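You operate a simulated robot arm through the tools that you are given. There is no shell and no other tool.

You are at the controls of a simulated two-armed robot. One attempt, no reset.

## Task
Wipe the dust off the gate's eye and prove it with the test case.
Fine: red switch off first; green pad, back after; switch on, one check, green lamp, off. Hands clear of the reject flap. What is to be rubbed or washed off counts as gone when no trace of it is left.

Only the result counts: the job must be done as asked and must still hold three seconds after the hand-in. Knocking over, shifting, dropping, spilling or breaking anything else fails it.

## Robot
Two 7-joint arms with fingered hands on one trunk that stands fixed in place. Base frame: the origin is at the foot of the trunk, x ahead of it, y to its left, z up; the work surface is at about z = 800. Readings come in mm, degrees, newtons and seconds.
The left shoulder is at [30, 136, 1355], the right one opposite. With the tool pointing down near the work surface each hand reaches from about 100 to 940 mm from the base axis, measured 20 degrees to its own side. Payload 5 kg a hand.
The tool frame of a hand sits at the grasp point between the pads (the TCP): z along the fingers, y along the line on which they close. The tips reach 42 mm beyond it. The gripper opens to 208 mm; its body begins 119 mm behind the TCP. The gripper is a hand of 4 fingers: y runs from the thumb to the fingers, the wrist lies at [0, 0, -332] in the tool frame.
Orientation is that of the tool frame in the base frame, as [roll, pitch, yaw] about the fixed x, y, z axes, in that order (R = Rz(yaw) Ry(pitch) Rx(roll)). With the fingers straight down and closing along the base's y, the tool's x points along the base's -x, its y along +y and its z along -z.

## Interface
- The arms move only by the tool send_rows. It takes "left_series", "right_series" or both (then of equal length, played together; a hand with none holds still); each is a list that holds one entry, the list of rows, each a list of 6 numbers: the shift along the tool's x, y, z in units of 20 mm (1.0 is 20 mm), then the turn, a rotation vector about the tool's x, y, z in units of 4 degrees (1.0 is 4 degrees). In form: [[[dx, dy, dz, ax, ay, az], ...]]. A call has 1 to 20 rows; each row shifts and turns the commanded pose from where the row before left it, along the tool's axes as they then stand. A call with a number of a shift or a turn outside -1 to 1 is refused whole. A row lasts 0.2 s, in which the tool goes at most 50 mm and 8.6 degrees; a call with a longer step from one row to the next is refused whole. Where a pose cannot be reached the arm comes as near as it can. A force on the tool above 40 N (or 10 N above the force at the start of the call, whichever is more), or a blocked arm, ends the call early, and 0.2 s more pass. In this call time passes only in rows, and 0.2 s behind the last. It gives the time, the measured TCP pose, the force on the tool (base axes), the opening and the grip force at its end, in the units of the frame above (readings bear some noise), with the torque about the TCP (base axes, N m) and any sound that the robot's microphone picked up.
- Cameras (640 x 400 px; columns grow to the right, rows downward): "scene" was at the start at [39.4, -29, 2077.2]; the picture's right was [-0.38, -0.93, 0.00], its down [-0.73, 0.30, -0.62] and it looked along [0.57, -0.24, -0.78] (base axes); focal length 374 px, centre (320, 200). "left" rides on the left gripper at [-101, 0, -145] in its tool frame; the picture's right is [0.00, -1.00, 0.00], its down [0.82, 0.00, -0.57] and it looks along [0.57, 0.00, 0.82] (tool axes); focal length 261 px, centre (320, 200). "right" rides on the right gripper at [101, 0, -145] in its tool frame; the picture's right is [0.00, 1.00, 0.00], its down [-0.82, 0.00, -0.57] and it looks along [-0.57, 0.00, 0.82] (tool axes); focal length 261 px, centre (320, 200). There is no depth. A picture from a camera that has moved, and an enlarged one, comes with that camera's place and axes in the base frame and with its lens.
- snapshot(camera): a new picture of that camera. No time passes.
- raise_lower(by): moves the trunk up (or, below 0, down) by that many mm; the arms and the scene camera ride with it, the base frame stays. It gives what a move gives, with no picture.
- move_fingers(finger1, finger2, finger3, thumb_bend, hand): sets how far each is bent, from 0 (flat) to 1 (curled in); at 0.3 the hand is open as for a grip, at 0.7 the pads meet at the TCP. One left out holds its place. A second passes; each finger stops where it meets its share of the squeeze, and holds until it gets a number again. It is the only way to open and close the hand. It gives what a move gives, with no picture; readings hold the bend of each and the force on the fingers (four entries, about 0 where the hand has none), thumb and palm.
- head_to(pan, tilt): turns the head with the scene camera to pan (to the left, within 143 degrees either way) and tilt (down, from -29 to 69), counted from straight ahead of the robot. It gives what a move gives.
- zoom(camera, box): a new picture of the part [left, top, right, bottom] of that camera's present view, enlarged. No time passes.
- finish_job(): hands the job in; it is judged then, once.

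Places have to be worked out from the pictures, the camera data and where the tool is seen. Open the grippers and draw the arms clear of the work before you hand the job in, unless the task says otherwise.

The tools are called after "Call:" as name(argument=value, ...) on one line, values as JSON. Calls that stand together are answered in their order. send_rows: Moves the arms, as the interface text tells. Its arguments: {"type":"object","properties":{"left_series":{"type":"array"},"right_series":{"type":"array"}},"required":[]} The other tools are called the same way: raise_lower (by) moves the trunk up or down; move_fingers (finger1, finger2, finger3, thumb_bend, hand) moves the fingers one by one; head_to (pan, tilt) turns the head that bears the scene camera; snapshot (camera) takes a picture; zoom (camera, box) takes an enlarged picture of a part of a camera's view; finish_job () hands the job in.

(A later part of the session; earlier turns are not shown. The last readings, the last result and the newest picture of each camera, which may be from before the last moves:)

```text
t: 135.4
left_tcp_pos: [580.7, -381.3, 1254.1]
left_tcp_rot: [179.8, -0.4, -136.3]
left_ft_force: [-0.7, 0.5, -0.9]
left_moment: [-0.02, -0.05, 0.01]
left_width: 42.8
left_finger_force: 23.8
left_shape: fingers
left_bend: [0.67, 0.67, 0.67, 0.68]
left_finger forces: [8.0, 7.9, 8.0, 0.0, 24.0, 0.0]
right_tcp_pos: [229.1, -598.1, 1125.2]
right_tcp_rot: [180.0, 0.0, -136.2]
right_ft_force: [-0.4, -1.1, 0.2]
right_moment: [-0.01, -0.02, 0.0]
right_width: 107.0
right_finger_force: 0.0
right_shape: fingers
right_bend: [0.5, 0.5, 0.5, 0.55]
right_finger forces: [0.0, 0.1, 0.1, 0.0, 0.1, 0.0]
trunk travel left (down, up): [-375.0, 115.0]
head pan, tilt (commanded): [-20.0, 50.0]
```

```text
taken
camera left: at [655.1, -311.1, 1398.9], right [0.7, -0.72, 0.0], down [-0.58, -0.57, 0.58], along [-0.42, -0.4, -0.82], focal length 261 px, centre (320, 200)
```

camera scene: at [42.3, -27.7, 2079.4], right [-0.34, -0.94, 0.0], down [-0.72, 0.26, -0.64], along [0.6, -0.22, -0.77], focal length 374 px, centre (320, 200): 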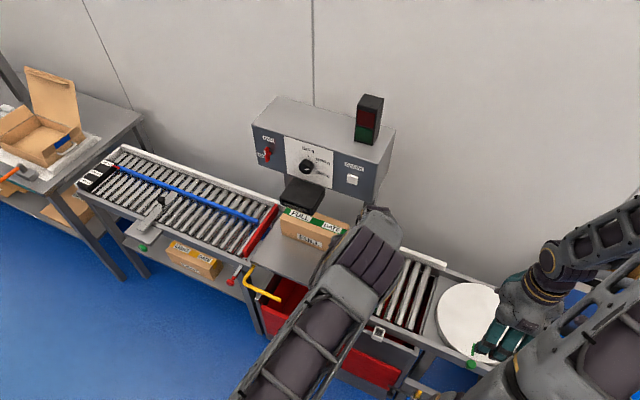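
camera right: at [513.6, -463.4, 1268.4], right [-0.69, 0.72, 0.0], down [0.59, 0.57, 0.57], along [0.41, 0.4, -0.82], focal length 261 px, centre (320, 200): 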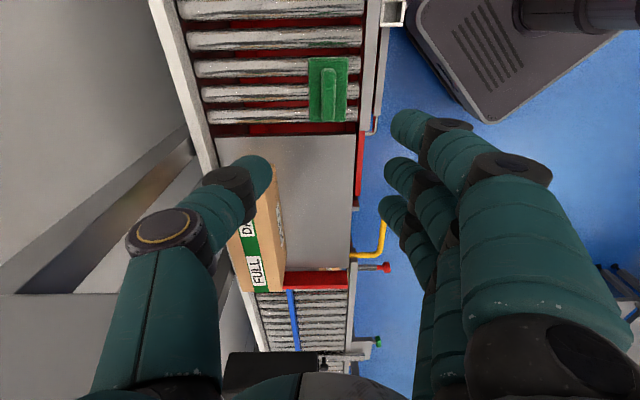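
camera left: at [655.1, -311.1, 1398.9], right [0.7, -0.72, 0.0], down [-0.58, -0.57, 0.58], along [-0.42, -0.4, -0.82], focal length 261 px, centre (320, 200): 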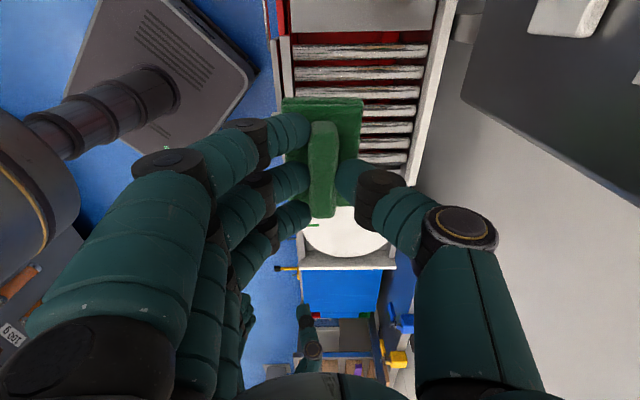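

The pad is lifted. I travel back toward the gate centre and yaw the left hand to face along the gate's normal.

Call:
send_rows(left_series=[[[-0.98, 0.502, 0, 0, 0, 0], [-0.98, 0.502, 0, 0, 0, 0], [-0.98, 0.502, 0, 0, 0, 0], [-0.98, 0.502, 0, 0, 0, 0], [-0.98, 0.502, 0, 0, 0, 0], [-0.98, 0.502, 0, 0, 0, 0], [-0.98, 0.502, 0, 0, 0, 0], [-0.98, 0.502, 0, 0, 0, 0], [-0.98, 0.502, 0, 0, 0, 0], [-0.98, 0.502, 0, 0, 0, 0], [-0.98, 0.502, 0, 0, 0, 0], [-0.98, 0.502, 0, 0, 0, 0], [-0.98, 0.502, 0, 0, 0, 0], [-0.98, 0.502, 0, 0, 0, 0]]])

Call:
send_rows(left_series=[[[0, 0, 0, 0, 0, 1], [0, 0, 0, 0, 0, 1], [0, 0, 0, 0, 0, 1], [0, 0, 0, 0, 0, 1], [0, 0, 0, 0, 0, 1], [0, 0, 0, 0, 0, 1], [0, 0, 0, 0, 0, 1], [0, 0, 0, 0, 0, 1], [0, 0, 0, 0, 0, 1], [0, 0, 0, 0, 0, 1], [0, 0, 0, 0, 0, 1], [0, 0, 0, 0, 0, 1], [0, 0, 0, 0, 0, 1], [0, 0, 0, 0, 0, 1], [0, 0, 0, 0, 0, 1], [0, 0, 0, 0, 0, 1], [0, 0, 0, 0, 0, 1], [0, 0, 0, 0, 0, 1], [0, 0, 0, 0, 0, 1], [0, 0, 0, 0, 0, 1]]])

Call:
send_rows(left_series=[[[0, 0, 0, 0, 0, 0.8], [0, 0, 0, 0, 0, 0.8], [0, 0, 0, 0, 0.1, 0.8]]])

Call:
snapshot(camera="left")

Call:
snapshot(camera="scene")

```text
t: 138.4
left_tcp_pos: [680.1, -88.7, 1253.1]
left_tcp_rot: [179.9, -0.6, -136.3]
left_ft_force: [0.8, -0.5, -1.3]
left_moment: [-0.05, 0.06, -0.04]
left_width: 42.7
left_finger_force: 24.0
left_shape: fingers
left_bend: [0.67, 0.67, 0.67, 0.68]
left_finger forces: [8.0, 7.9, 8.0, 0.0, 23.9, 0.1]
right_tcp_pos: [228.7, -595.6, 1125.0]
right_tcp_rot: [179.9, 0.0, -136.1]
right_ft_force: [0.1, 0.3, 1.0]
right_moment: [-0.05, 0.02, -0.03]
right_width: 107.1
right_finger_force: 0.0
right_shape: fingers
right_bend: [0.5, 0.5, 0.5, 0.55]
right_finger forces: [0.1, 0.1, 0.0, 0.0, 0.1, 0.0]
trunk travel left (down, up): [-375.0, 115.0]
head pan, tilt (commanded): [-20.0, 50.0]
```

```text
t: 142.6
left_tcp_pos: [681.4, -91.1, 1252.4]
left_tcp_rot: [-179.6, -0.3, 143.7]
left_ft_force: [-0.7, -0.5, -0.6]
left_moment: [0.01, -0.02, -0.03]
left_width: 42.5
left_finger_force: 23.9
left_shape: fingers
left_bend: [0.67, 0.67, 0.67, 0.68]
left_finger forces: [8.0, 7.9, 8.0, 0.0, 23.9, 0.0]
right_tcp_pos: [228.1, -598.5, 1124.4]
right_tcp_rot: [179.8, 0.0, -136.1]
right_ft_force: [-0.3, 0.5, -0.1]
right_moment: [0.0, -0.01, 0.01]
right_width: 107.0
right_finger_force: 0.1
right_shape: fingers
right_bend: [0.5, 0.5, 0.5, 0.55]
right_finger forces: [0.0, 0.0, 0.0, 0.0, 0.0, 0.1]
trunk travel left (down, up): [-375.0, 115.0]
head pan, tilt (commanded): [-20.0, 50.0]
```

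```text
t: 143.4
left_tcp_pos: [682.4, -92.5, 1251.5]
left_tcp_rot: [-179.4, -0.6, 134.1]
left_ft_force: [0.2, 0.3, -0.6]
left_moment: [0.02, 0.01, -0.03]
left_width: 42.7
left_finger_force: 23.7
left_shape: fingers
left_bend: [0.67, 0.67, 0.67, 0.68]
left_finger forces: [8.0, 7.9, 8.0, 0.0, 23.9, 0.0]
right_tcp_pos: [228.9, -597.4, 1124.8]
right_tcp_rot: [-180.0, 0.0, -136.1]
right_ft_force: [0.3, -0.5, 0.3]
right_moment: [-0.02, 0.03, -0.01]
right_width: 106.9
right_finger_force: 0.1
right_shape: fingers
right_bend: [0.5, 0.5, 0.5, 0.55]
right_finger forces: [0.0, 0.0, 0.0, 0.0, 0.0, 0.0]
trunk travel left (down, up): [-375.0, 115.0]
head pan, tilt (commanded): [-20.0, 50.0]
```

```text
taken
camera left: at [754.8, -164.2, 1396.5], right [-0.71, -0.7, 0.01], down [-0.57, 0.59, 0.58], along [-0.41, 0.41, -0.81], focal length 261 px, centre (320, 200)
```

left: 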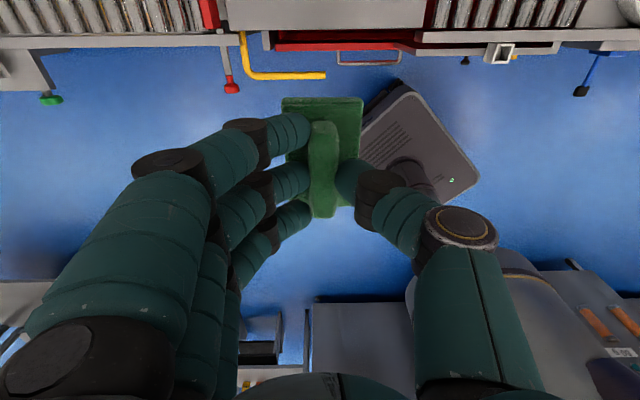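

```text
taken
camera scene: at [42.2, -27.3, 2079.4], right [-0.34, -0.94, 0.0], down [-0.72, 0.26, -0.64], along [0.6, -0.22, -0.77], focal length 374 px, centre (320, 200)
```

scene: 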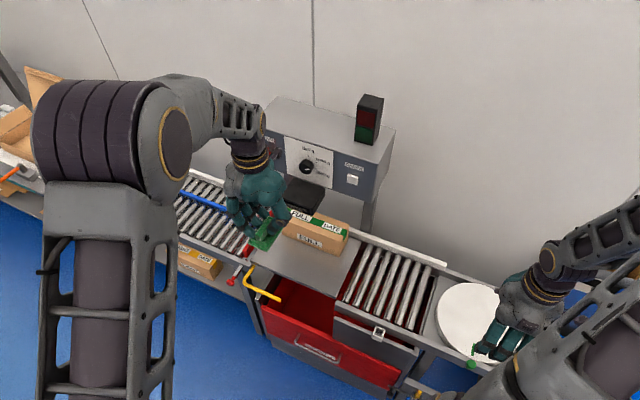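

The pad is well held. Now I pitch the left hand forward while lowering it, so the pad faces the eye at a stand-off.

Call:
send_rows(left_series=[[[-0.103, -0.021, 0.233, 0, -1, 0], [-0.087, -0.021, 0.239, 0, -1, 0], [-0.07, -0.021, 0.245, 0, -1, 0], [-0.053, -0.021, 0.249, 0, -1, 0], [-0.035, -0.021, 0.252, 0, -1, 0], [-0.018, -0.021, 0.254, 0, -1, 0], [0, -0.021, 0.255, 0, -1, 0], [0.018, -0.021, 0.254, 0, -1, 0], [0.036, -0.021, 0.252, 0, -1, 0], [0.053, -0.021, 0.249, 0, -1, 0], [0.07, -0.021, 0.245, 0, -1, 0], [0.087, -0.021, 0.239, 0, -1, 0], [0.104, -0.021, 0.232, 0, -1, 0], [0.12, -0.021, 0.225, 0, -1, 0], [0.135, -0.021, 0.216, 0, -1, 0], [0.15, -0.021, 0.206, 0, -1, 0], [0.164, -0.021, 0.195, 0, -1, 0], [0.177, -0.021, 0.183, 0, -1, 0], [0.189, -0.021, 0.17, 0, -1, 0], [0.2, -0.021, 0.157, 0, -1, 0]]])

Call:
snapshot(camera="left")

Call:
snapshot(camera="scene")

```text
t: 147.6
left_tcp_pos: [703.8, -124.5, 1158.1]
left_tcp_rot: [-176.8, 79.5, 137.4]
left_ft_force: [0.5, 0.6, -1.0]
left_moment: [0.08, 0.1, -0.04]
left_width: 42.4
left_finger_force: 24.0
left_shape: fingers
left_bend: [0.67, 0.67, 0.67, 0.68]
left_finger forces: [7.8, 7.9, 8.1, 0.1, 23.9, 0.0]
right_tcp_pos: [230.1, -597.7, 1125.0]
right_tcp_rot: [179.9, 0.1, -136.1]
right_ft_force: [0.0, 0.0, -0.5]
right_moment: [-0.02, -0.01, 0.01]
right_width: 107.3
right_finger_force: 0.0
right_shape: fingers
right_bend: [0.5, 0.5, 0.5, 0.55]
right_finger forces: [0.0, 0.1, 0.0, 0.0, 0.0, 0.1]
trunk travel left (down, up): [-375.0, 115.0]
head pan, tilt (commanded): [-20.0, 50.0]
```

```text
taken
camera left: at [619.2, -35.0, 1285.0], right [-0.72, -0.7, 0.01], down [-0.5, 0.5, -0.7], along [0.48, -0.51, -0.71], focal length 261 px, centre (320, 200)
```

left: 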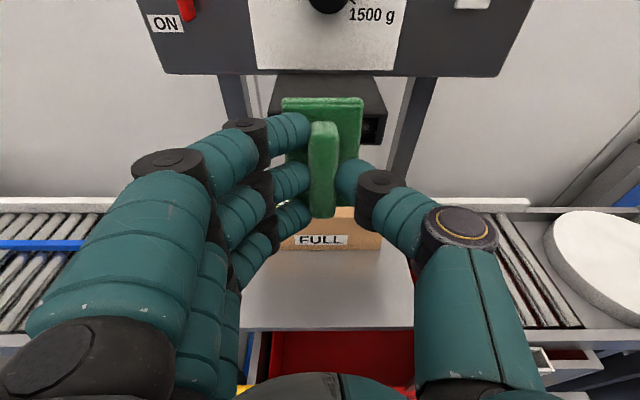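

```text
taken
camera scene: at [42.5, -26.0, 2079.4], right [-0.34, -0.94, 0.0], down [-0.72, 0.26, -0.64], along [0.6, -0.22, -0.77], focal length 374 px, centre (320, 200)
```

scene: 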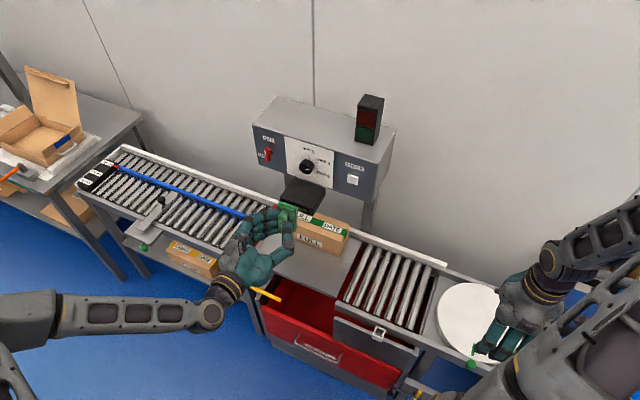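

It faces the gate without interference. I finish the last 10° of pitch.

Call:
send_rows(left_series=[[[0.211, -0.02, 0.143, 0, -1, 0], [0.22, -0.02, 0.128, 0, -1, 0], [0.16, -0.01, 0.08, 0, -0.62, 0]]])

Call:
snapshot(camera="left")

Call:
zoom(camera="left", box=[240, 20, 420, 180])

```text
t: 148.4
left_tcp_pos: [706.7, -130.8, 1146.7]
left_tcp_rot: [-94.3, 89.3, -140.2]
left_ft_force: [0.9, 0.6, 0.0]
left_moment: [0.06, 0.05, -0.04]
left_width: 42.6
left_finger_force: 23.9
left_shape: fingers
left_bend: [0.67, 0.67, 0.67, 0.68]
left_finger forces: [7.8, 7.9, 8.1, 0.1, 24.0, 0.0]
right_tcp_pos: [228.8, -598.2, 1125.1]
right_tcp_rot: [180.0, 0.0, -136.1]
right_ft_force: [-0.9, 0.6, 0.2]
right_moment: [0.0, -0.04, 0.03]
right_width: 106.9
right_finger_force: 0.2
right_shape: fingers
right_bend: [0.5, 0.5, 0.5, 0.55]
right_finger forces: [0.0, 0.1, 0.0, 0.0, 0.1, 0.1]
trunk travel left (down, up): [-375.0, 115.0]
head pan, tilt (commanded): [-20.0, 50.0]
```

```text
taken
camera left: at [607.7, -25.8, 1248.0], right [-0.72, -0.7, 0.02], down [-0.41, 0.4, -0.82], along [0.57, -0.59, -0.57], focal length 261 px, centre (320, 200)
```

left: 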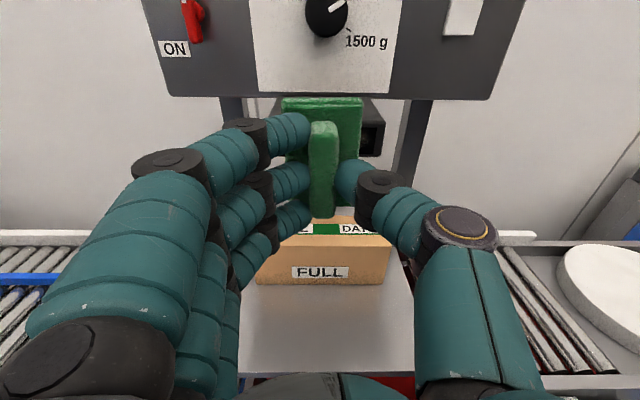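

```text
2.50 times, centred on (330, 100) of left
camera zoom: at [607.7, -25.8, 1248.0], right [-0.72, -0.7, 0.02], down [-0.41, 0.4, -0.82], along [0.57, -0.59, -0.57], focal length 652 px, centre (295, 450)
```

zoom: 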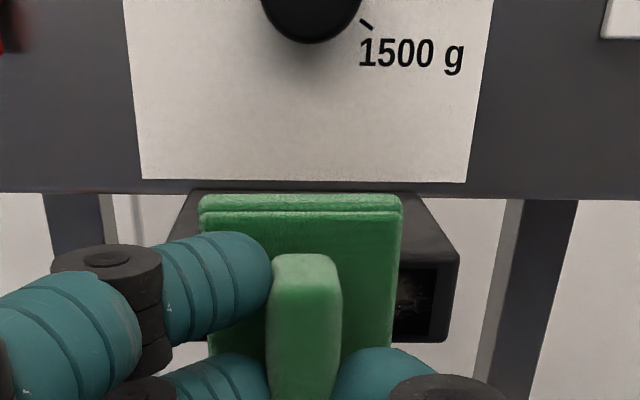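

The pad is in front of the eye (box front spans u≈355–474, centre ≈414). I advance in small steps until it touches.

Call:
send_rows(left_series=[[[0, -0.1, 0.5, 0, 0, 0], [0, -0.1, 0.5, 0, 0, 0], [0, 0, 0.4, 0, 0, 0]]])

Call:
send_rows(left_series=[[[0, 0, 0.15, 0, 0, 0], [0, 0, 0.15, 0, 0, 0]]])

Call:
zoom(camera="left", box=[240, 20, 420, 180])

```text
t: 149.2
left_tcp_pos: [723.8, -154.1, 1145.9]
left_tcp_rot: [-103.4, 89.4, -149.2]
left_ft_force: [-0.6, 0.3, -1.0]
left_moment: [0.05, 0.04, 0.01]
left_width: 42.4
left_finger_force: 24.6
left_shape: fingers
left_bend: [0.67, 0.67, 0.67, 0.68]
left_finger forces: [7.8, 8.0, 8.0, 0.0, 24.1, 0.0]
right_tcp_pos: [229.4, -599.5, 1123.6]
right_tcp_rot: [179.8, 0.0, -136.1]
right_ft_force: [0.5, -0.4, 0.5]
right_moment: [0.03, 0.02, -0.03]
right_width: 107.2
right_finger_force: 0.1
right_shape: fingers
right_bend: [0.5, 0.5, 0.5, 0.55]
right_finger forces: [0.0, 0.0, 0.0, 0.0, 0.0, 0.0]
trunk travel left (down, up): [-375.0, 115.0]
head pan, tilt (commanded): [-20.0, 50.0]
```

```text
t: 149.8
left_tcp_pos: [727.5, -155.9, 1147.9]
left_tcp_rot: [-99.1, 89.5, -144.9]
left_ft_force: [-4.5, 6.5, -0.9]
left_moment: [0.05, 0.08, 0.02]
left_width: 42.4
left_finger_force: 26.0
left_shape: fingers
left_bend: [0.67, 0.67, 0.67, 0.68]
left_finger forces: [8.5, 8.9, 9.4, 0.0, 26.1, 0.1]
right_tcp_pos: [227.7, -597.4, 1124.8]
right_tcp_rot: [179.8, -0.1, -136.1]
right_ft_force: [0.5, 0.0, 0.1]
right_moment: [-0.04, 0.0, -0.01]
right_width: 107.3
right_finger_force: 0.1
right_shape: fingers
right_bend: [0.5, 0.5, 0.5, 0.55]
right_finger forces: [0.0, 0.1, 0.0, 0.0, 0.1, 0.0]
trunk travel left (down, up): [-375.0, 115.0]
head pan, tilt (commanded): [-20.0, 50.0]
```

```text
2.50 times, centred on (330, 100) of left
camera zoom: at [628.4, -51.4, 1249.3], right [-0.72, -0.7, 0.01], down [-0.41, 0.4, -0.82], along [0.57, -0.59, -0.57], focal length 652 px, centre (295, 450)
```

zoom: 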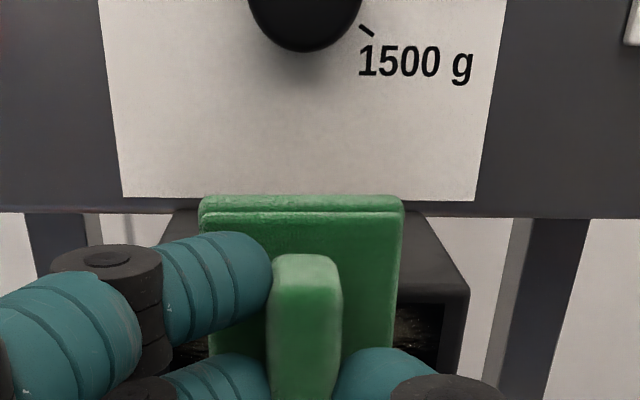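

Contact at about 8 N with the pad flat on the eye's front. I wipe to the right and then across to the left.

Call:
send_rows(left_series=[[[0, -0.3, 0.02, 0, 0, 0], [0, -0.3, 0, 0, 0, 0], [0, -0.3, 0, 0, 0, 0], [0, -0.3, 0, 0, 0, 0], [0, -0.3, 0, 0, 0, 0], [0, -0.3, 0, 0, 0, 0]]])

Call:
send_rows(left_series=[[[0, 0.3, 0.02, 0, 0, 0], [0, 0.3, 0, 0, 0, 0], [0, 0.3, 0, 0, 0, 0], [0, 0.3, 0, 0, 0, 0], [0, 0.3, 0, 0, 0, 0], [0, 0.3, 0, 0, 0, 0], [0, 0.3, 0, 0, 0, 0], [0, 0.3, 0, 0, 0, 0], [0, 0.3, 0, 0, 0, 0], [0, 0.3, 0, 0, 0, 0], [0, 0.3, 0, 0, 0, 0], [0, 0.3, 0, 0, 0, 0]]])

Call:
zoom(camera="left", box=[240, 20, 420, 180])

```text
t: 151.2
left_tcp_pos: [701.0, -182.2, 1147.8]
left_tcp_rot: [-98.8, 89.4, -144.5]
left_ft_force: [-6.1, 15.5, -1.0]
left_moment: [0.15, 0.07, 0.26]
left_width: 42.5
left_finger_force: 28.9
left_shape: fingers
left_bend: [0.67, 0.67, 0.67, 0.69]
left_finger forces: [10.3, 10.7, 11.1, 0.0, 25.1, 0.0]
right_tcp_pos: [228.3, -596.9, 1124.6]
right_tcp_rot: [179.8, 0.0, -136.1]
right_ft_force: [1.2, -1.0, -0.1]
right_moment: [0.04, -0.03, -0.01]
right_width: 107.2
right_finger_force: 0.0
right_shape: fingers
right_bend: [0.5, 0.5, 0.5, 0.55]
right_finger forces: [0.1, 0.1, 0.1, 0.0, 0.0, 0.0]
trunk travel left (down, up): [-375.0, 115.0]
head pan, tilt (commanded): [-20.0, 50.0]
```

```text
t: 153.8
left_tcp_pos: [753.3, -131.2, 1147.0]
left_tcp_rot: [-95.4, 89.4, -141.1]
left_ft_force: [-10.8, 4.7, -1.3]
left_moment: [0.04, 0.09, -0.27]
left_width: 42.4
left_finger_force: 26.0
left_shape: fingers
left_bend: [0.68, 0.68, 0.68, 0.68]
left_finger forces: [7.9, 8.2, 8.3, 0.0, 28.0, 0.1]
right_tcp_pos: [228.6, -597.2, 1126.2]
right_tcp_rot: [179.9, 0.0, -136.1]
right_ft_force: [-0.1, 0.4, 0.4]
right_moment: [-0.01, -0.01, 0.02]
right_width: 107.3
right_finger_force: 0.0
right_shape: fingers
right_bend: [0.5, 0.5, 0.5, 0.55]
right_finger forces: [0.0, 0.0, 0.0, 0.0, 0.0, 0.0]
trunk travel left (down, up): [-375.0, 115.0]
head pan, tilt (commanded): [-20.0, 50.0]
```

```text
2.50 times, centred on (330, 100) of left
camera zoom: at [653.7, -26.7, 1249.1], right [-0.72, -0.7, 0.01], down [-0.41, 0.4, -0.82], along [0.57, -0.59, -0.57], focal length 652 px, centre (295, 450)
```

zoom: 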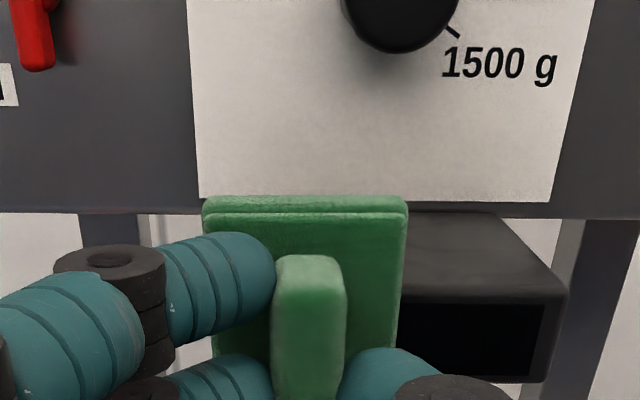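

The uncovered part of the window is already dark and clean. I do another full pass right and left to be thorough, then back off to inspect.

Call:
send_rows(left_series=[[[0, -0.3, 0.02, 0, 0, 0], [0, -0.35, 0, 0, 0, 0], [0, -0.35, 0, 0, 0, 0], [0, -0.35, 0, 0, 0, 0], [0, -0.35, 0, 0, 0, 0], [0, -0.35, 0, 0, 0, 0], [0, -0.35, 0, 0, 0, 0], [0, -0.35, 0, 0, 0, 0], [0, -0.35, 0, 0, 0, 0], [0, -0.35, 0, 0, 0, 0], [0, -0.35, 0, 0, 0, 0]]])

Call:
send_rows(left_series=[[[0, 0.35, 0.02, 0, 0, 0], [0, 0.35, 0, 0, 0, 0], [0, 0.35, 0, 0, 0, 0], [0, 0.35, 0, 0, 0, 0], [0, 0.35, 0, 0, 0, 0], [0, 0.35, 0, 0, 0, 0], [0, 0.35, 0, 0, 0, 0], [0, 0.35, 0, 0, 0, 0], [0, 0.35, 0, 0, 0, 0], [0, 0.35, 0, 0, 0, 0], [0, 0.35, 0, 0, 0, 0]]])

Call:
send_rows(left_series=[[[0, 0, -0.5, 0, 0, 0], [0, 0, -1, 0, 0, 0], [0, 0, -1, 0, 0, 0], [0, 0, -1, 0, 0, 0]]])

Call:
snapshot(camera="left")

Call:
zoom(camera="left", box=[240, 60, 440, 200])

Call:
zoom(camera="scene", box=[260, 150, 360, 230])

```text
t: 156.2
left_tcp_pos: [697.3, -187.1, 1146.1]
left_tcp_rot: [-97.3, 89.3, -143.3]
left_ft_force: [-4.6, 11.3, -0.8]
left_moment: [0.08, 0.02, 0.17]
left_width: 42.4
left_finger_force: 26.9
left_shape: fingers
left_bend: [0.67, 0.67, 0.67, 0.69]
left_finger forces: [9.6, 9.8, 9.9, 0.0, 24.8, 0.0]
right_tcp_pos: [228.4, -598.6, 1125.8]
right_tcp_rot: [179.9, 0.0, -136.2]
right_ft_force: [-0.4, -0.7, 0.2]
right_moment: [0.02, -0.02, -0.01]
right_width: 107.3
right_finger_force: 0.1
right_shape: fingers
right_bend: [0.5, 0.5, 0.5, 0.55]
right_finger forces: [0.0, 0.0, 0.0, 0.1, 0.0, 0.0]
trunk travel left (down, up): [-375.0, 115.0]
head pan, tilt (commanded): [-20.0, 50.0]
```

```text
t: 158.6
left_tcp_pos: [752.2, -132.5, 1146.2]
left_tcp_rot: [-96.1, 89.5, -141.9]
left_ft_force: [-19.6, 6.9, -2.4]
left_moment: [0.09, 0.05, -0.36]
left_width: 42.6
left_finger_force: 27.6
left_shape: fingers
left_bend: [0.68, 0.68, 0.68, 0.68]
left_finger forces: [7.8, 7.9, 8.0, 0.0, 31.3, 0.0]
right_tcp_pos: [228.1, -598.7, 1126.0]
right_tcp_rot: [180.0, 0.1, -136.2]
right_ft_force: [0.3, -0.4, 1.2]
right_moment: [0.01, -0.01, 0.01]
right_width: 107.2
right_finger_force: 0.0
right_shape: fingers
right_bend: [0.5, 0.5, 0.5, 0.55]
right_finger forces: [0.1, 0.0, 0.0, 0.0, 0.1, 0.0]
trunk travel left (down, up): [-375.0, 115.0]
head pan, tilt (commanded): [-20.0, 50.0]
```

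```text
t: 159.6
left_tcp_pos: [705.6, -82.5, 1148.2]
left_tcp_rot: [-93.3, 89.6, -139.3]
left_ft_force: [-0.8, 0.5, -0.7]
left_moment: [0.06, 0.02, 0.01]
left_width: 42.8
left_finger_force: 24.3
left_shape: fingers
left_bend: [0.68, 0.68, 0.68, 0.69]
left_finger forces: [8.0, 8.2, 8.2, 0.0, 24.6, 0.0]
right_tcp_pos: [227.6, -598.3, 1126.0]
right_tcp_rot: [179.9, 0.0, -136.2]
right_ft_force: [-0.8, 0.3, -0.2]
right_moment: [-0.05, -0.09, -0.03]
right_width: 107.2
right_finger_force: 0.0
right_shape: fingers
right_bend: [0.5, 0.5, 0.5, 0.55]
right_finger forces: [0.1, 0.0, 0.1, 0.0, 0.0, 0.1]
trunk travel left (down, up): [-375.0, 115.0]
head pan, tilt (commanded): [-20.0, 50.0]
```

```text
taken
camera left: at [606.6, 22.4, 1249.3], right [-0.72, -0.7, 0.01], down [-0.41, 0.4, -0.82], along [0.57, -0.59, -0.57], focal length 261 px, centre (320, 200)
```

left: 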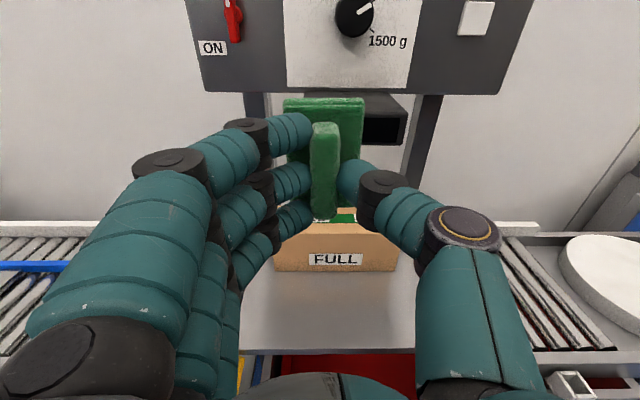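

```text
2.86 times, centred on (340, 130) of left
camera zoom: at [606.6, 22.4, 1249.3], right [-0.72, -0.7, 0.01], down [-0.41, 0.4, -0.82], along [0.57, -0.59, -0.57], focal length 745 px, centre (263, 400)
```

zoom: 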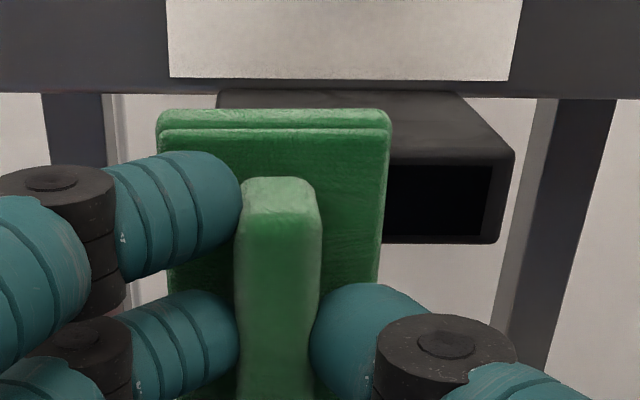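

```text
5.00 times, centred on (310, 190) of scene
camera zoom: at [40.9, -25.7, 2079.5], right [-0.34, -0.94, 0.0], down [-0.72, 0.26, -0.64], along [0.6, -0.22, -0.77], focal length 1872 px, centre (370, 250)
```

zoom: 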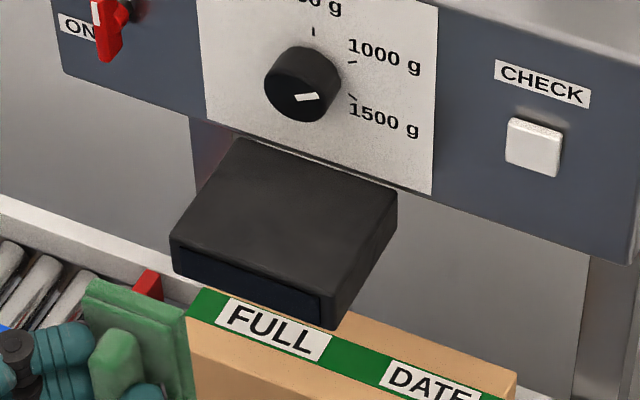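

The window looks dark and clean. I zoom hard on it from the head camera for any trace.

Call:
zoom(camera="scene", box=[280, 190, 320, 220])

```text
13.33 times, centred on (300, 205) of scene
camera zoom: at [40.9, -25.7, 2079.5], right [-0.34, -0.94, 0.0], down [-0.72, 0.26, -0.64], along [0.6, -0.22, -0.77], focal length 4992 px, centre (587, 133)
```

zoom: 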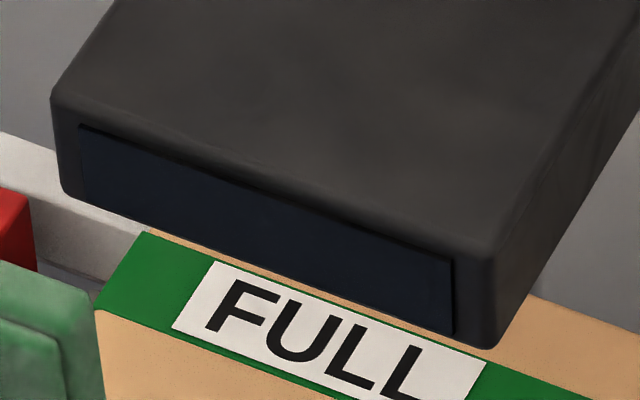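

It appears clean from above. For a frontal look I shift the left hand 80 mm further left so its camera sees the whole window.

Call:
send_rows(left_series=[[[0, 1, -0.3, 0, 0, 0], [0, 1, -0.3, 0, 0, 0], [0, 1, -0.3, 0, 0, 0], [0, 1, -0.3, 0, 0, 0]]])

Call:
zoom(camera="left", box=[340, 70, 500, 170])

```text
t: 160.6
left_tcp_pos: [746.6, -7.8, 1146.9]
left_tcp_rot: [-96.2, 89.4, -142.1]
left_ft_force: [0.0, 0.8, -1.6]
left_moment: [0.04, 0.03, 0.0]
left_width: 42.3
left_finger_force: 24.9
left_shape: fingers
left_bend: [0.68, 0.68, 0.68, 0.69]
left_finger forces: [8.0, 8.2, 8.2, 0.1, 24.5, 0.0]
right_tcp_pos: [229.0, -597.6, 1125.7]
right_tcp_rot: [179.8, 0.1, -136.2]
right_ft_force: [-0.7, 0.1, 0.9]
right_moment: [-0.05, -0.02, 0.02]
right_width: 107.2
right_finger_force: 0.1
right_shape: fingers
right_bend: [0.5, 0.5, 0.5, 0.55]
right_finger forces: [0.0, 0.1, 0.0, 0.0, 0.1, 0.0]
trunk travel left (down, up): [-375.0, 115.0]
head pan, tilt (commanded): [-20.0, 50.0]
```

```text
4.00 times, centred on (420, 120) of left
camera zoom: at [647.8, 96.3, 1249.6], right [-0.72, -0.7, 0.01], down [-0.41, 0.4, -0.82], along [0.56, -0.59, -0.57], focal length 1043 px, centre (-80, 520)
```

zoom: 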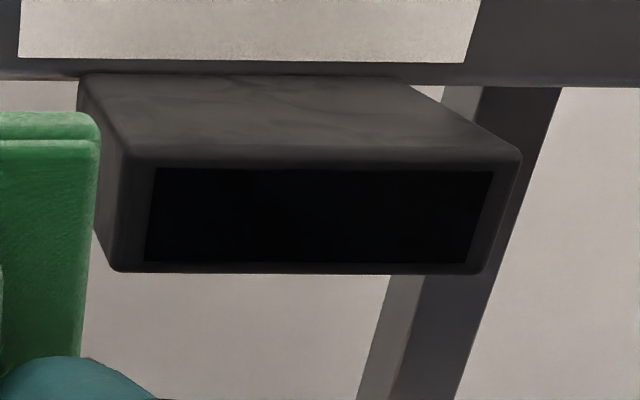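

The whole window is uniformly dark – no trace of dust. Now the pad goes back: first the left hand pitches back to pointing down while rising.

Call:
send_rows(left_series=[[[-0.227, -0.228, 0.029, 0, 1, 0], [-0.229, -0.228, 0.013, 0, 1, 0], [-0.229, -0.228, -0.003, 0, 1, 0], [-0.228, -0.228, -0.019, 0, 1, 0], [-0.226, -0.228, -0.035, 0, 1, 0], [-0.223, -0.228, -0.05, 0, 1, 0], [-0.219, -0.228, -0.066, 0, 1, 0], [-0.214, -0.228, -0.081, 0, 1, 0], [-0.208, -0.228, -0.096, 0, 1, 0], [-0.201, -0.228, -0.11, 0, 1, 0], [-0.193, -0.228, -0.124, 0, 1, 0], [-0.184, -0.228, -0.137, 0, 1, 0], [-0.174, -0.228, -0.149, 0, 1, 0], [-0.163, -0.228, -0.161, 0, 1, 0], [-0.151, -0.228, -0.172, 0, 1, 0], [-0.139, -0.228, -0.182, 0, 1, 0], [-0.126, -0.228, -0.191, 0, 1, 0], [-0.112, -0.228, -0.2, 0, 1, 0], [-0.098, -0.228, -0.207, 0, 1, 0], [-0.083, -0.228, -0.213, 0, 1, 0]]])

Call:
send_rows(left_series=[[[-0.068, -0.228, -0.219, 0, 1, 0], [-0.053, -0.228, -0.223, 0, 1, 0]]])

Call:
snapshot(camera="left")

```text
t: 164.8
left_tcp_pos: [691.0, -82.7, 1237.1]
left_tcp_rot: [-179.4, 9.8, 134.3]
left_ft_force: [-0.5, -0.1, -1.2]
left_moment: [0.04, 0.02, 0.0]
left_width: 42.8
left_finger_force: 24.0
left_shape: fingers
left_bend: [0.68, 0.68, 0.68, 0.69]
left_finger forces: [7.9, 8.1, 8.1, 0.1, 24.1, 0.0]
right_tcp_pos: [228.7, -599.0, 1124.7]
right_tcp_rot: [179.9, 0.1, -136.2]
right_ft_force: [0.4, -0.3, -0.7]
right_moment: [0.07, 0.04, -0.01]
right_width: 107.3
right_finger_force: 0.1
right_shape: fingers
right_bend: [0.5, 0.5, 0.5, 0.55]
right_finger forces: [0.1, 0.0, 0.0, 0.0, 0.1, 0.0]
trunk travel left (down, up): [-375.0, 115.0]
head pan, tilt (commanded): [-20.0, 50.0]
```

```text
t: 165.4
left_tcp_pos: [685.1, -90.1, 1245.6]
left_tcp_rot: [-179.3, 1.8, 134.2]
left_ft_force: [-0.1, -0.1, -1.0]
left_moment: [0.03, 0.04, 0.01]
left_width: 42.6
left_finger_force: 23.9
left_shape: fingers
left_bend: [0.68, 0.68, 0.68, 0.69]
left_finger forces: [8.0, 7.9, 8.1, 0.0, 24.1, 0.0]
right_tcp_pos: [229.7, -598.0, 1125.1]
right_tcp_rot: [179.9, 0.1, -136.1]
right_ft_force: [-0.7, 0.6, -0.6]
right_moment: [0.02, 0.01, 0.01]
right_width: 106.9
right_finger_force: 0.1
right_shape: fingers
right_bend: [0.5, 0.5, 0.5, 0.55]
right_finger forces: [0.0, 0.0, 0.1, 0.1, 0.0, 0.0]
trunk travel left (down, up): [-375.0, 115.0]
head pan, tilt (commanded): [-20.0, 50.0]
```

```text
taken
camera left: at [753.3, -157.9, 1394.2], right [-0.71, -0.7, 0.01], down [-0.58, 0.6, 0.55], along [-0.39, 0.38, -0.84], focal length 261 px, centre (320, 200)
```

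left: 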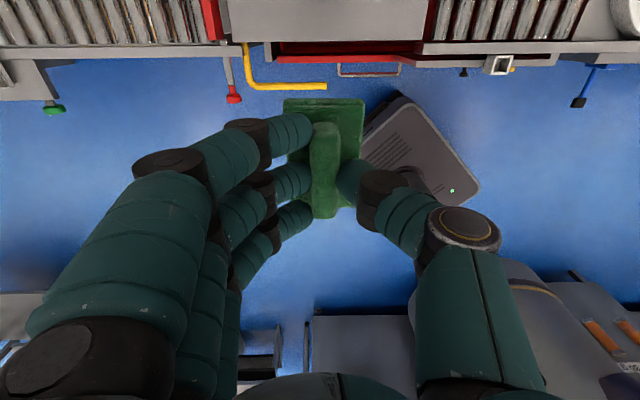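

I level the hand, then yaw it for the rollers.

Call:
send_rows(left_series=[[[0, 0, 0, -0.17, 0.45, 0], [0, 0, 0, 0, 0, -1], [0, 0, 0, 0, 0, -1], [0, 0, 0, 0, 0, -1], [0, 0, 0, 0, 0, -1], [0, 0, 0, 0, 0, -1], [0, 0, 0, 0, 0, -1], [0, 0, 0, 0, 0, -1], [0, 0, 0, 0, 0, -1], [0, 0, 0, 0, 0, -1], [0, 0, 0, 0, 0, -1], [0, 0, 0, 0, 0, -1], [0, 0, 0, 0, 0, -1], [0, 0, 0, 0, 0, -1], [0, 0, 0, 0, 0, -1], [0, 0, 0, 0, 0, -1], [0, 0, 0, 0, 0, -1], [0, 0, 0, 0, 0, -1], [0, 0, 0, 0, 0, -1], [0, 0, 0, 0, 0, -1]]])

Call:
send_rows(left_series=[[[0, 0, 0, 0, 0, -1], [0, 0, 0, 0, 0, -0.8], [0, 0, 0, 0, 0, -0.8], [0, 0, 0, 0, 0, -0.8]]])

```text
t: 169.6
left_tcp_pos: [684.1, -90.3, 1248.3]
left_tcp_rot: [-179.9, 0.1, -149.7]
left_ft_force: [-0.3, -0.6, -1.4]
left_moment: [-0.01, -0.02, -0.01]
left_width: 42.8
left_finger_force: 24.2
left_shape: fingers
left_bend: [0.68, 0.68, 0.68, 0.69]
left_finger forces: [8.0, 8.0, 8.1, 0.0, 24.1, 0.1]
right_tcp_pos: [227.9, -598.3, 1125.7]
right_tcp_rot: [179.9, 0.1, -136.2]
right_ft_force: [0.0, 0.2, 1.1]
right_moment: [0.01, -0.03, 0.0]
right_width: 107.5
right_finger_force: 0.1
right_shape: fingers
right_bend: [0.5, 0.5, 0.5, 0.55]
right_finger forces: [0.1, 0.0, 0.1, 0.0, 0.1, 0.1]
trunk travel left (down, up): [-375.0, 115.0]
head pan, tilt (commanded): [-20.0, 50.0]
```

```text
t: 170.6
left_tcp_pos: [682.5, -89.9, 1248.3]
left_tcp_rot: [180.0, 0.2, -136.3]
left_ft_force: [-0.1, 0.5, -0.7]
left_moment: [0.05, 0.03, 0.0]
left_width: 42.7
left_finger_force: 23.8
left_shape: fingers
left_bend: [0.68, 0.68, 0.68, 0.69]
left_finger forces: [8.0, 8.0, 8.1, 0.0, 24.2, 0.0]
right_tcp_pos: [228.0, -598.9, 1126.1]
right_tcp_rot: [179.9, 0.1, -136.2]
right_ft_force: [0.2, -0.6, -0.7]
right_moment: [-0.01, 0.01, 0.03]
right_width: 107.3
right_finger_force: 0.0
right_shape: fingers
right_bend: [0.5, 0.5, 0.5, 0.55]
right_finger forces: [0.1, 0.1, 0.0, 0.0, 0.0, 0.0]
trunk travel left (down, up): [-375.0, 115.0]
head pan, tilt (commanded): [-20.0, 50.0]
```

I travel to above the rollers at the same place.

Call:
send_rows(left_series=[[[0.932, -0.477, 0, 0, 0.175, 0], [0.932, -0.477, 0, 0, 0, 0], [0.932, -0.477, 0, 0, 0, 0], [0.932, -0.477, 0, 0, 0, 0], [0.932, -0.477, 0, 0, 0, 0], [0.932, -0.477, 0, 0, 0, 0], [0.932, -0.477, 0, 0, 0, 0], [0.932, -0.477, 0, 0, 0, 0], [0.932, -0.477, 0, 0, 0, 0], [0.932, -0.477, 0, 0, 0, 0], [0.932, -0.477, 0, 0, 0, 0], [0.932, -0.477, 0, 0, 0, 0], [0.932, -0.477, 0, 0, 0, 0], [0.932, -0.477, 0, 0, 0, 0], [0.932, -0.477, 0, 0, 0, 0]]])

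Call:
send_rows(left_series=[[[0, 0, 1, 0, 0, 0], [0, 0, 1, 0, 0, 0], [0, 0, 1, 0, 0, 0], [0, 0, 1, 0, 0, 0], [0, 0, 1, 0, 0, 0], [0, 0, 1, 0, 0, 0], [0, 0, 1, 0, 0, 0], [0, 0, 1, 0, 0, 0], [0, 0, 1, 0, 0, 0], [0, 0, 1, 0, 0, 0], [0, 0, 1, 0, 0, 0], [0, 0, 1, 0, 0, 0], [0, 0, 1, 0, 0, 0], [0, 0, 1, 0, 0, 0], [0, 0, 1, 0, 0, 0], [0, 0, 1, 0, 0, 0], [0, 0, 0.6, 0, 0, 0]]])

Call:
snapshot(camera="left")

```text
t: 173.8
left_tcp_pos: [578.6, -386.3, 1251.5]
left_tcp_rot: [-179.9, -0.6, -136.2]
left_ft_force: [0.6, 1.0, -1.4]
left_moment: [0.04, -0.03, 0.03]
left_width: 42.6
left_finger_force: 24.1
left_shape: fingers
left_bend: [0.68, 0.68, 0.68, 0.69]
left_finger forces: [8.1, 8.1, 8.0, 0.0, 23.9, 0.0]
right_tcp_pos: [228.8, -598.7, 1124.7]
right_tcp_rot: [179.8, 0.0, -136.1]
right_ft_force: [-0.2, -0.7, -0.4]
right_moment: [0.02, -0.03, -0.02]
right_width: 106.8
right_finger_force: 0.0
right_shape: fingers
right_bend: [0.5, 0.5, 0.5, 0.55]
right_finger forces: [0.0, 0.0, 0.0, 0.1, 0.0, 0.0]
trunk travel left (down, up): [-375.0, 115.0]
head pan, tilt (commanded): [-20.0, 50.0]
```

```text
t: 177.4
left_tcp_pos: [575.6, -390.5, 918.7]
left_tcp_rot: [-179.9, -0.6, -136.1]
left_ft_force: [0.3, 0.6, -0.6]
left_moment: [0.05, 0.02, 0.01]
left_width: 42.3
left_finger_force: 23.9
left_shape: fingers
left_bend: [0.68, 0.68, 0.68, 0.69]
left_finger forces: [7.8, 8.0, 7.9, 0.1, 23.8, 0.1]
right_tcp_pos: [228.8, -598.0, 1125.5]
right_tcp_rot: [179.9, 0.0, -136.2]
right_ft_force: [-0.2, 0.2, 0.4]
right_moment: [-0.02, 0.08, 0.01]
right_width: 107.1
right_finger_force: 0.1
right_shape: fingers
right_bend: [0.5, 0.5, 0.5, 0.55]
right_finger forces: [0.1, 0.0, 0.0, 0.1, 0.0, 0.0]
trunk travel left (down, up): [-375.0, 115.0]
head pan, tilt (commanded): [-20.0, 50.0]
```

```text
taken
camera left: at [651.3, -318.3, 1063.6], right [0.69, -0.72, 0.0], down [-0.59, -0.57, 0.58], along [-0.42, -0.4, -0.81], focal length 261 px, centre (320, 200)
```

left: 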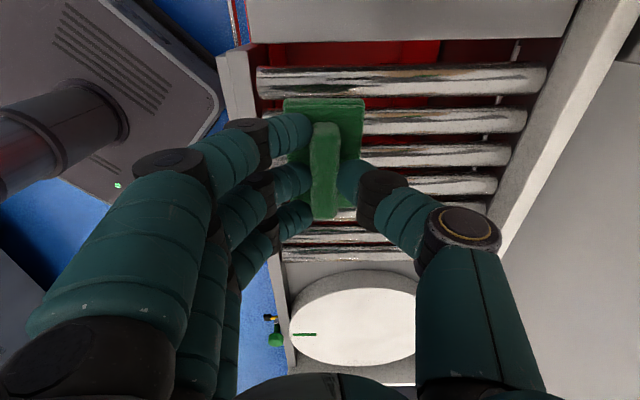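

Above the rollers again. I lower the last part and feel for contact.

Call:
send_rows(left_series=[[[-0.2, 0, 0.8, 0, 0, 0], [0, 0, 0.8, 0, 0, 0], [0, 0, 0.25, 0, 0, 0]]])

Call:
send_rows(left_series=[[[0, 0, 0.12, 0, 0, 0], [0, 0, 0.12, 0, 0, 0]]])

```text
t: 178.2
left_tcp_pos: [580.7, -387.2, 880.9]
left_tcp_rot: [-179.9, -0.6, -136.2]
left_ft_force: [-0.3, -0.7, -1.0]
left_moment: [-0.01, 0.03, -0.02]
left_width: 42.4
left_finger_force: 23.8
left_shape: fingers
left_bend: [0.68, 0.68, 0.68, 0.69]
left_finger forces: [7.8, 8.1, 7.9, 0.0, 23.6, 0.0]
right_tcp_pos: [228.5, -598.3, 1124.3]
right_tcp_rot: [179.9, 0.0, -136.3]
right_ft_force: [0.2, 0.3, -0.4]
right_moment: [-0.02, 0.01, 0.03]
right_width: 106.9
right_finger_force: 0.0
right_shape: fingers
right_bend: [0.5, 0.5, 0.5, 0.55]
right_finger forces: [0.0, 0.0, 0.0, 0.0, 0.0, 0.0]
trunk travel left (down, up): [-375.0, 115.0]
head pan, tilt (commanded): [-20.0, 50.0]
```

```text
t: 178.8
left_tcp_pos: [581.3, -386.5, 876.7]
left_tcp_rot: [-179.9, -0.5, -136.3]
left_ft_force: [0.2, -0.6, -1.0]
left_moment: [0.04, 0.04, 0.01]
left_width: 42.7
left_finger_force: 24.3
left_shape: fingers
left_bend: [0.68, 0.68, 0.68, 0.69]
left_finger forces: [7.8, 8.0, 7.9, 0.1, 23.7, 0.0]
right_tcp_pos: [229.0, -598.2, 1124.2]
right_tcp_rot: [179.9, 0.1, -136.1]
right_ft_force: [0.5, -1.1, 0.2]
right_moment: [0.0, 0.02, -0.01]
right_width: 107.1
right_finger_force: 0.0
right_shape: fingers
right_bend: [0.5, 0.5, 0.5, 0.55]
right_finger forces: [0.0, 0.0, 0.0, 0.0, 0.0, 0.0]
trunk travel left (down, up): [-375.0, 115.0]
head pan, tilt (commanded): [-20.0, 50.0]
```

Call:
send_rows(left_series=[[[0, 0, 0.1, 0, 0, 0], [0, 0, 0.1, 0, 0, 0]]])

```text
t: 179.4
left_tcp_pos: [581.3, -385.8, 874.3]
left_tcp_rot: [-179.7, -0.5, -136.2]
left_ft_force: [0.8, 0.3, 18.3]
left_moment: [-0.03, -0.12, 0.0]
left_width: 42.6
left_finger_force: 27.0
left_shape: fingers
left_bend: [0.68, 0.68, 0.68, 0.68]
left_finger forces: [9.2, 9.0, 8.4, 0.0, 26.9, 0.0]
right_tcp_pos: [228.3, -598.1, 1125.7]
right_tcp_rot: [179.9, 0.1, -136.2]
right_ft_force: [0.0, 0.0, 0.2]
right_moment: [0.0, 0.03, -0.01]
right_width: 107.2
right_finger_force: 0.1
right_shape: fingers
right_bend: [0.5, 0.5, 0.5, 0.55]
right_finger forces: [0.0, 0.0, 0.0, 0.0, 0.0, 0.0]
trunk travel left (down, up): [-375.0, 115.0]
head pan, tilt (commanded): [-20.0, 50.0]
```

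Firm contact. I ease up a little and open in small steps to avoid dragging the pad.

Call:
send_rows(left_series=[[[0, 0, -0.1, 0, 0, 0]]])

Call:
move_fingers(hand="left", finger1=0.66, finger2=0.66, finger3=0.66, thumb_bend=0.64)

Call:
zoom(camera="left", box=[220, 60, 420, 250])

```text
t: 179.8
left_tcp_pos: [581.8, -385.8, 874.7]
left_tcp_rot: [-179.9, -0.6, -136.2]
left_ft_force: [0.6, -0.4, 15.6]
left_moment: [-0.05, -0.09, 0.0]
left_width: 42.4
left_finger_force: 26.6
left_shape: fingers
left_bend: [0.68, 0.68, 0.68, 0.68]
left_finger forces: [8.9, 8.6, 8.3, 0.2, 26.7, 0.1]
right_tcp_pos: [228.6, -598.5, 1125.5]
right_tcp_rot: [179.9, 0.1, -136.2]
right_ft_force: [0.6, -0.6, -0.1]
right_moment: [0.02, -0.04, 0.0]
right_width: 107.3
right_finger_force: 0.2
right_shape: fingers
right_bend: [0.5, 0.5, 0.5, 0.55]
right_finger forces: [0.0, 0.1, 0.0, 0.0, 0.1, 0.1]
trunk travel left (down, up): [-375.0, 115.0]
head pan, tilt (commanded): [-20.0, 50.0]
```

```text
t: 180.8
left_tcp_pos: [582.4, -386.1, 874.0]
left_tcp_rot: [-179.9, -0.7, -136.2]
left_ft_force: [0.2, -0.6, -0.5]
left_moment: [-0.03, 0.01, 0.02]
left_width: 49.1
left_finger_force: 0.0
left_shape: fingers
left_bend: [0.66, 0.66, 0.66, 0.64]
left_finger forces: [0.0, 0.0, 0.0, 0.0, 0.1, 0.0]
right_tcp_pos: [228.4, -599.2, 1124.5]
right_tcp_rot: [179.9, -0.1, -136.3]
right_ft_force: [-0.3, 0.1, 0.2]
right_moment: [0.01, 0.0, 0.0]
right_width: 107.3
right_finger_force: 0.0
right_shape: fingers
right_bend: [0.5, 0.5, 0.5, 0.55]
right_finger forces: [0.0, 0.1, 0.0, 0.1, 0.0, 0.1]
trunk travel left (down, up): [-375.0, 115.0]
head pan, tilt (commanded): [-20.0, 50.0]
```

```text
2.11 times, centred on (320, 155) of left
camera zoom: at [655.2, -314.6, 1018.8], right [0.7, -0.72, 0.0], down [-0.59, -0.57, 0.58], along [-0.42, -0.4, -0.81], focal length 549 px, centre (320, 295)
```

zoom: 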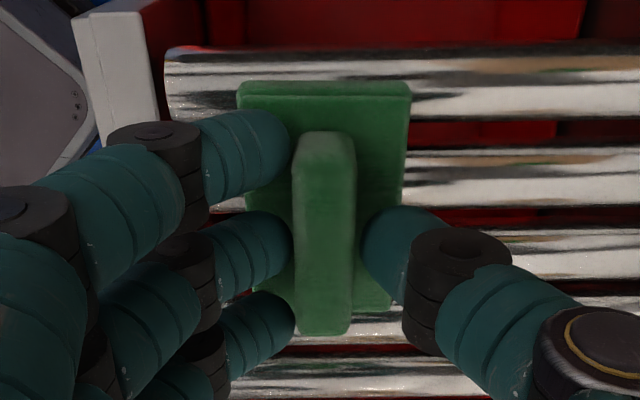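

Released cleanly, pad in place. I open wider, rise straight up and check.

Call:
move_fingers(hand="left", finger1=0.54, finger2=0.54, finger3=0.54, thumb_bend=0.54)

Call:
send_rows(left_series=[[[0, 0, -0.5, 0, 0, 0], [0, 0, -1, 0, 0, 0], [0, 0, -1, 0, 0, 0], [0, 0, -1, 0, 0, 0], [0, 0, -1, 0, 0, 0], [0, 0, -1, 0, 0, 0], [0, 0, -1, 0, 0, 0], [0, 0, -1, 0, 0, 0], [0, 0, -1, 0, 0, 0], [0, 0, -1, 0, 0, 0], [0, 0, -1, 0, 0, 0], [0, 0, -1, 0, 0, 0], [0, 0, -1, 0, 0, 0], [0, 0, -1, 0, 0, 0], [0, 0, -1, 0, 0, 0], [0, 0, -1, 0, 0, 0], [0, 0, -1, 0, 0, 0], [0, 0, -1, 0, 0, 0], [0, 0, -1, 0, 0, 0]]])

Call:
snapshot(camera="left")

```text
t: 181.8
left_tcp_pos: [581.8, -385.1, 873.7]
left_tcp_rot: [-179.9, -0.6, -136.2]
left_ft_force: [0.5, -0.9, 0.3]
left_moment: [-0.01, 0.04, 0.01]
left_width: 99.3
left_finger_force: 0.0
left_shape: fingers
left_bend: [0.54, 0.54, 0.54, 0.54]
left_finger forces: [0.0, 0.0, 0.0, 0.1, 0.0, 0.0]
right_tcp_pos: [229.4, -597.8, 1125.1]
right_tcp_rot: [179.9, 0.0, -136.2]
right_ft_force: [0.3, 0.5, 0.1]
right_moment: [0.02, 0.01, 0.01]
right_width: 107.1
right_finger_force: 0.1
right_shape: fingers
right_bend: [0.5, 0.5, 0.5, 0.55]
right_finger forces: [0.0, 0.0, 0.0, 0.0, 0.1, 0.0]
trunk travel left (down, up): [-375.0, 115.0]
head pan, tilt (commanded): [-20.0, 50.0]
```

```text
t: 185.8
left_tcp_pos: [582.0, -381.7, 1245.0]
left_tcp_rot: [-180.0, -0.5, -136.2]
left_ft_force: [0.4, -0.1, -1.1]
left_moment: [-0.03, -0.04, 0.03]
left_width: 99.5
left_finger_force: 0.1
left_shape: fingers
left_bend: [0.54, 0.54, 0.54, 0.54]
left_finger forces: [0.0, 0.1, 0.0, 0.1, 0.0, 0.1]
right_tcp_pos: [229.7, -597.8, 1125.7]
right_tcp_rot: [179.9, 0.0, -136.2]
right_ft_force: [-0.3, -0.2, -0.8]
right_moment: [0.0, -0.01, 0.01]
right_width: 107.3
right_finger_force: 0.1
right_shape: fingers
right_bend: [0.5, 0.5, 0.5, 0.55]
right_finger forces: [0.1, 0.1, 0.0, 0.1, 0.0, 0.0]
trunk travel left (down, up): [-375.0, 115.0]
head pan, tilt (commanded): [-20.0, 50.0]
```

```text
taken
camera left: at [655.8, -310.9, 1389.0], right [0.7, -0.72, 0.0], down [-0.59, -0.57, 0.58], along [-0.42, -0.4, -0.81], focal length 261 px, centre (320, 200)
```

left: 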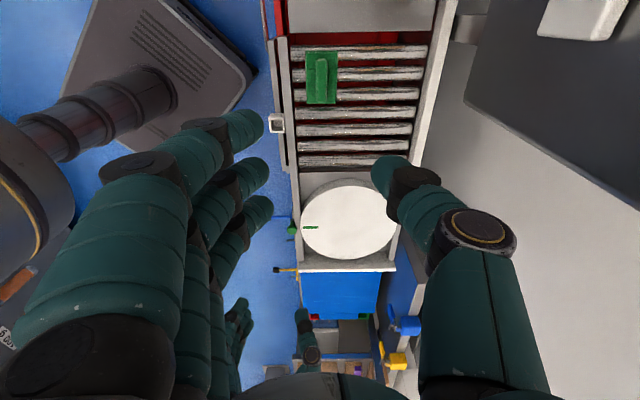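

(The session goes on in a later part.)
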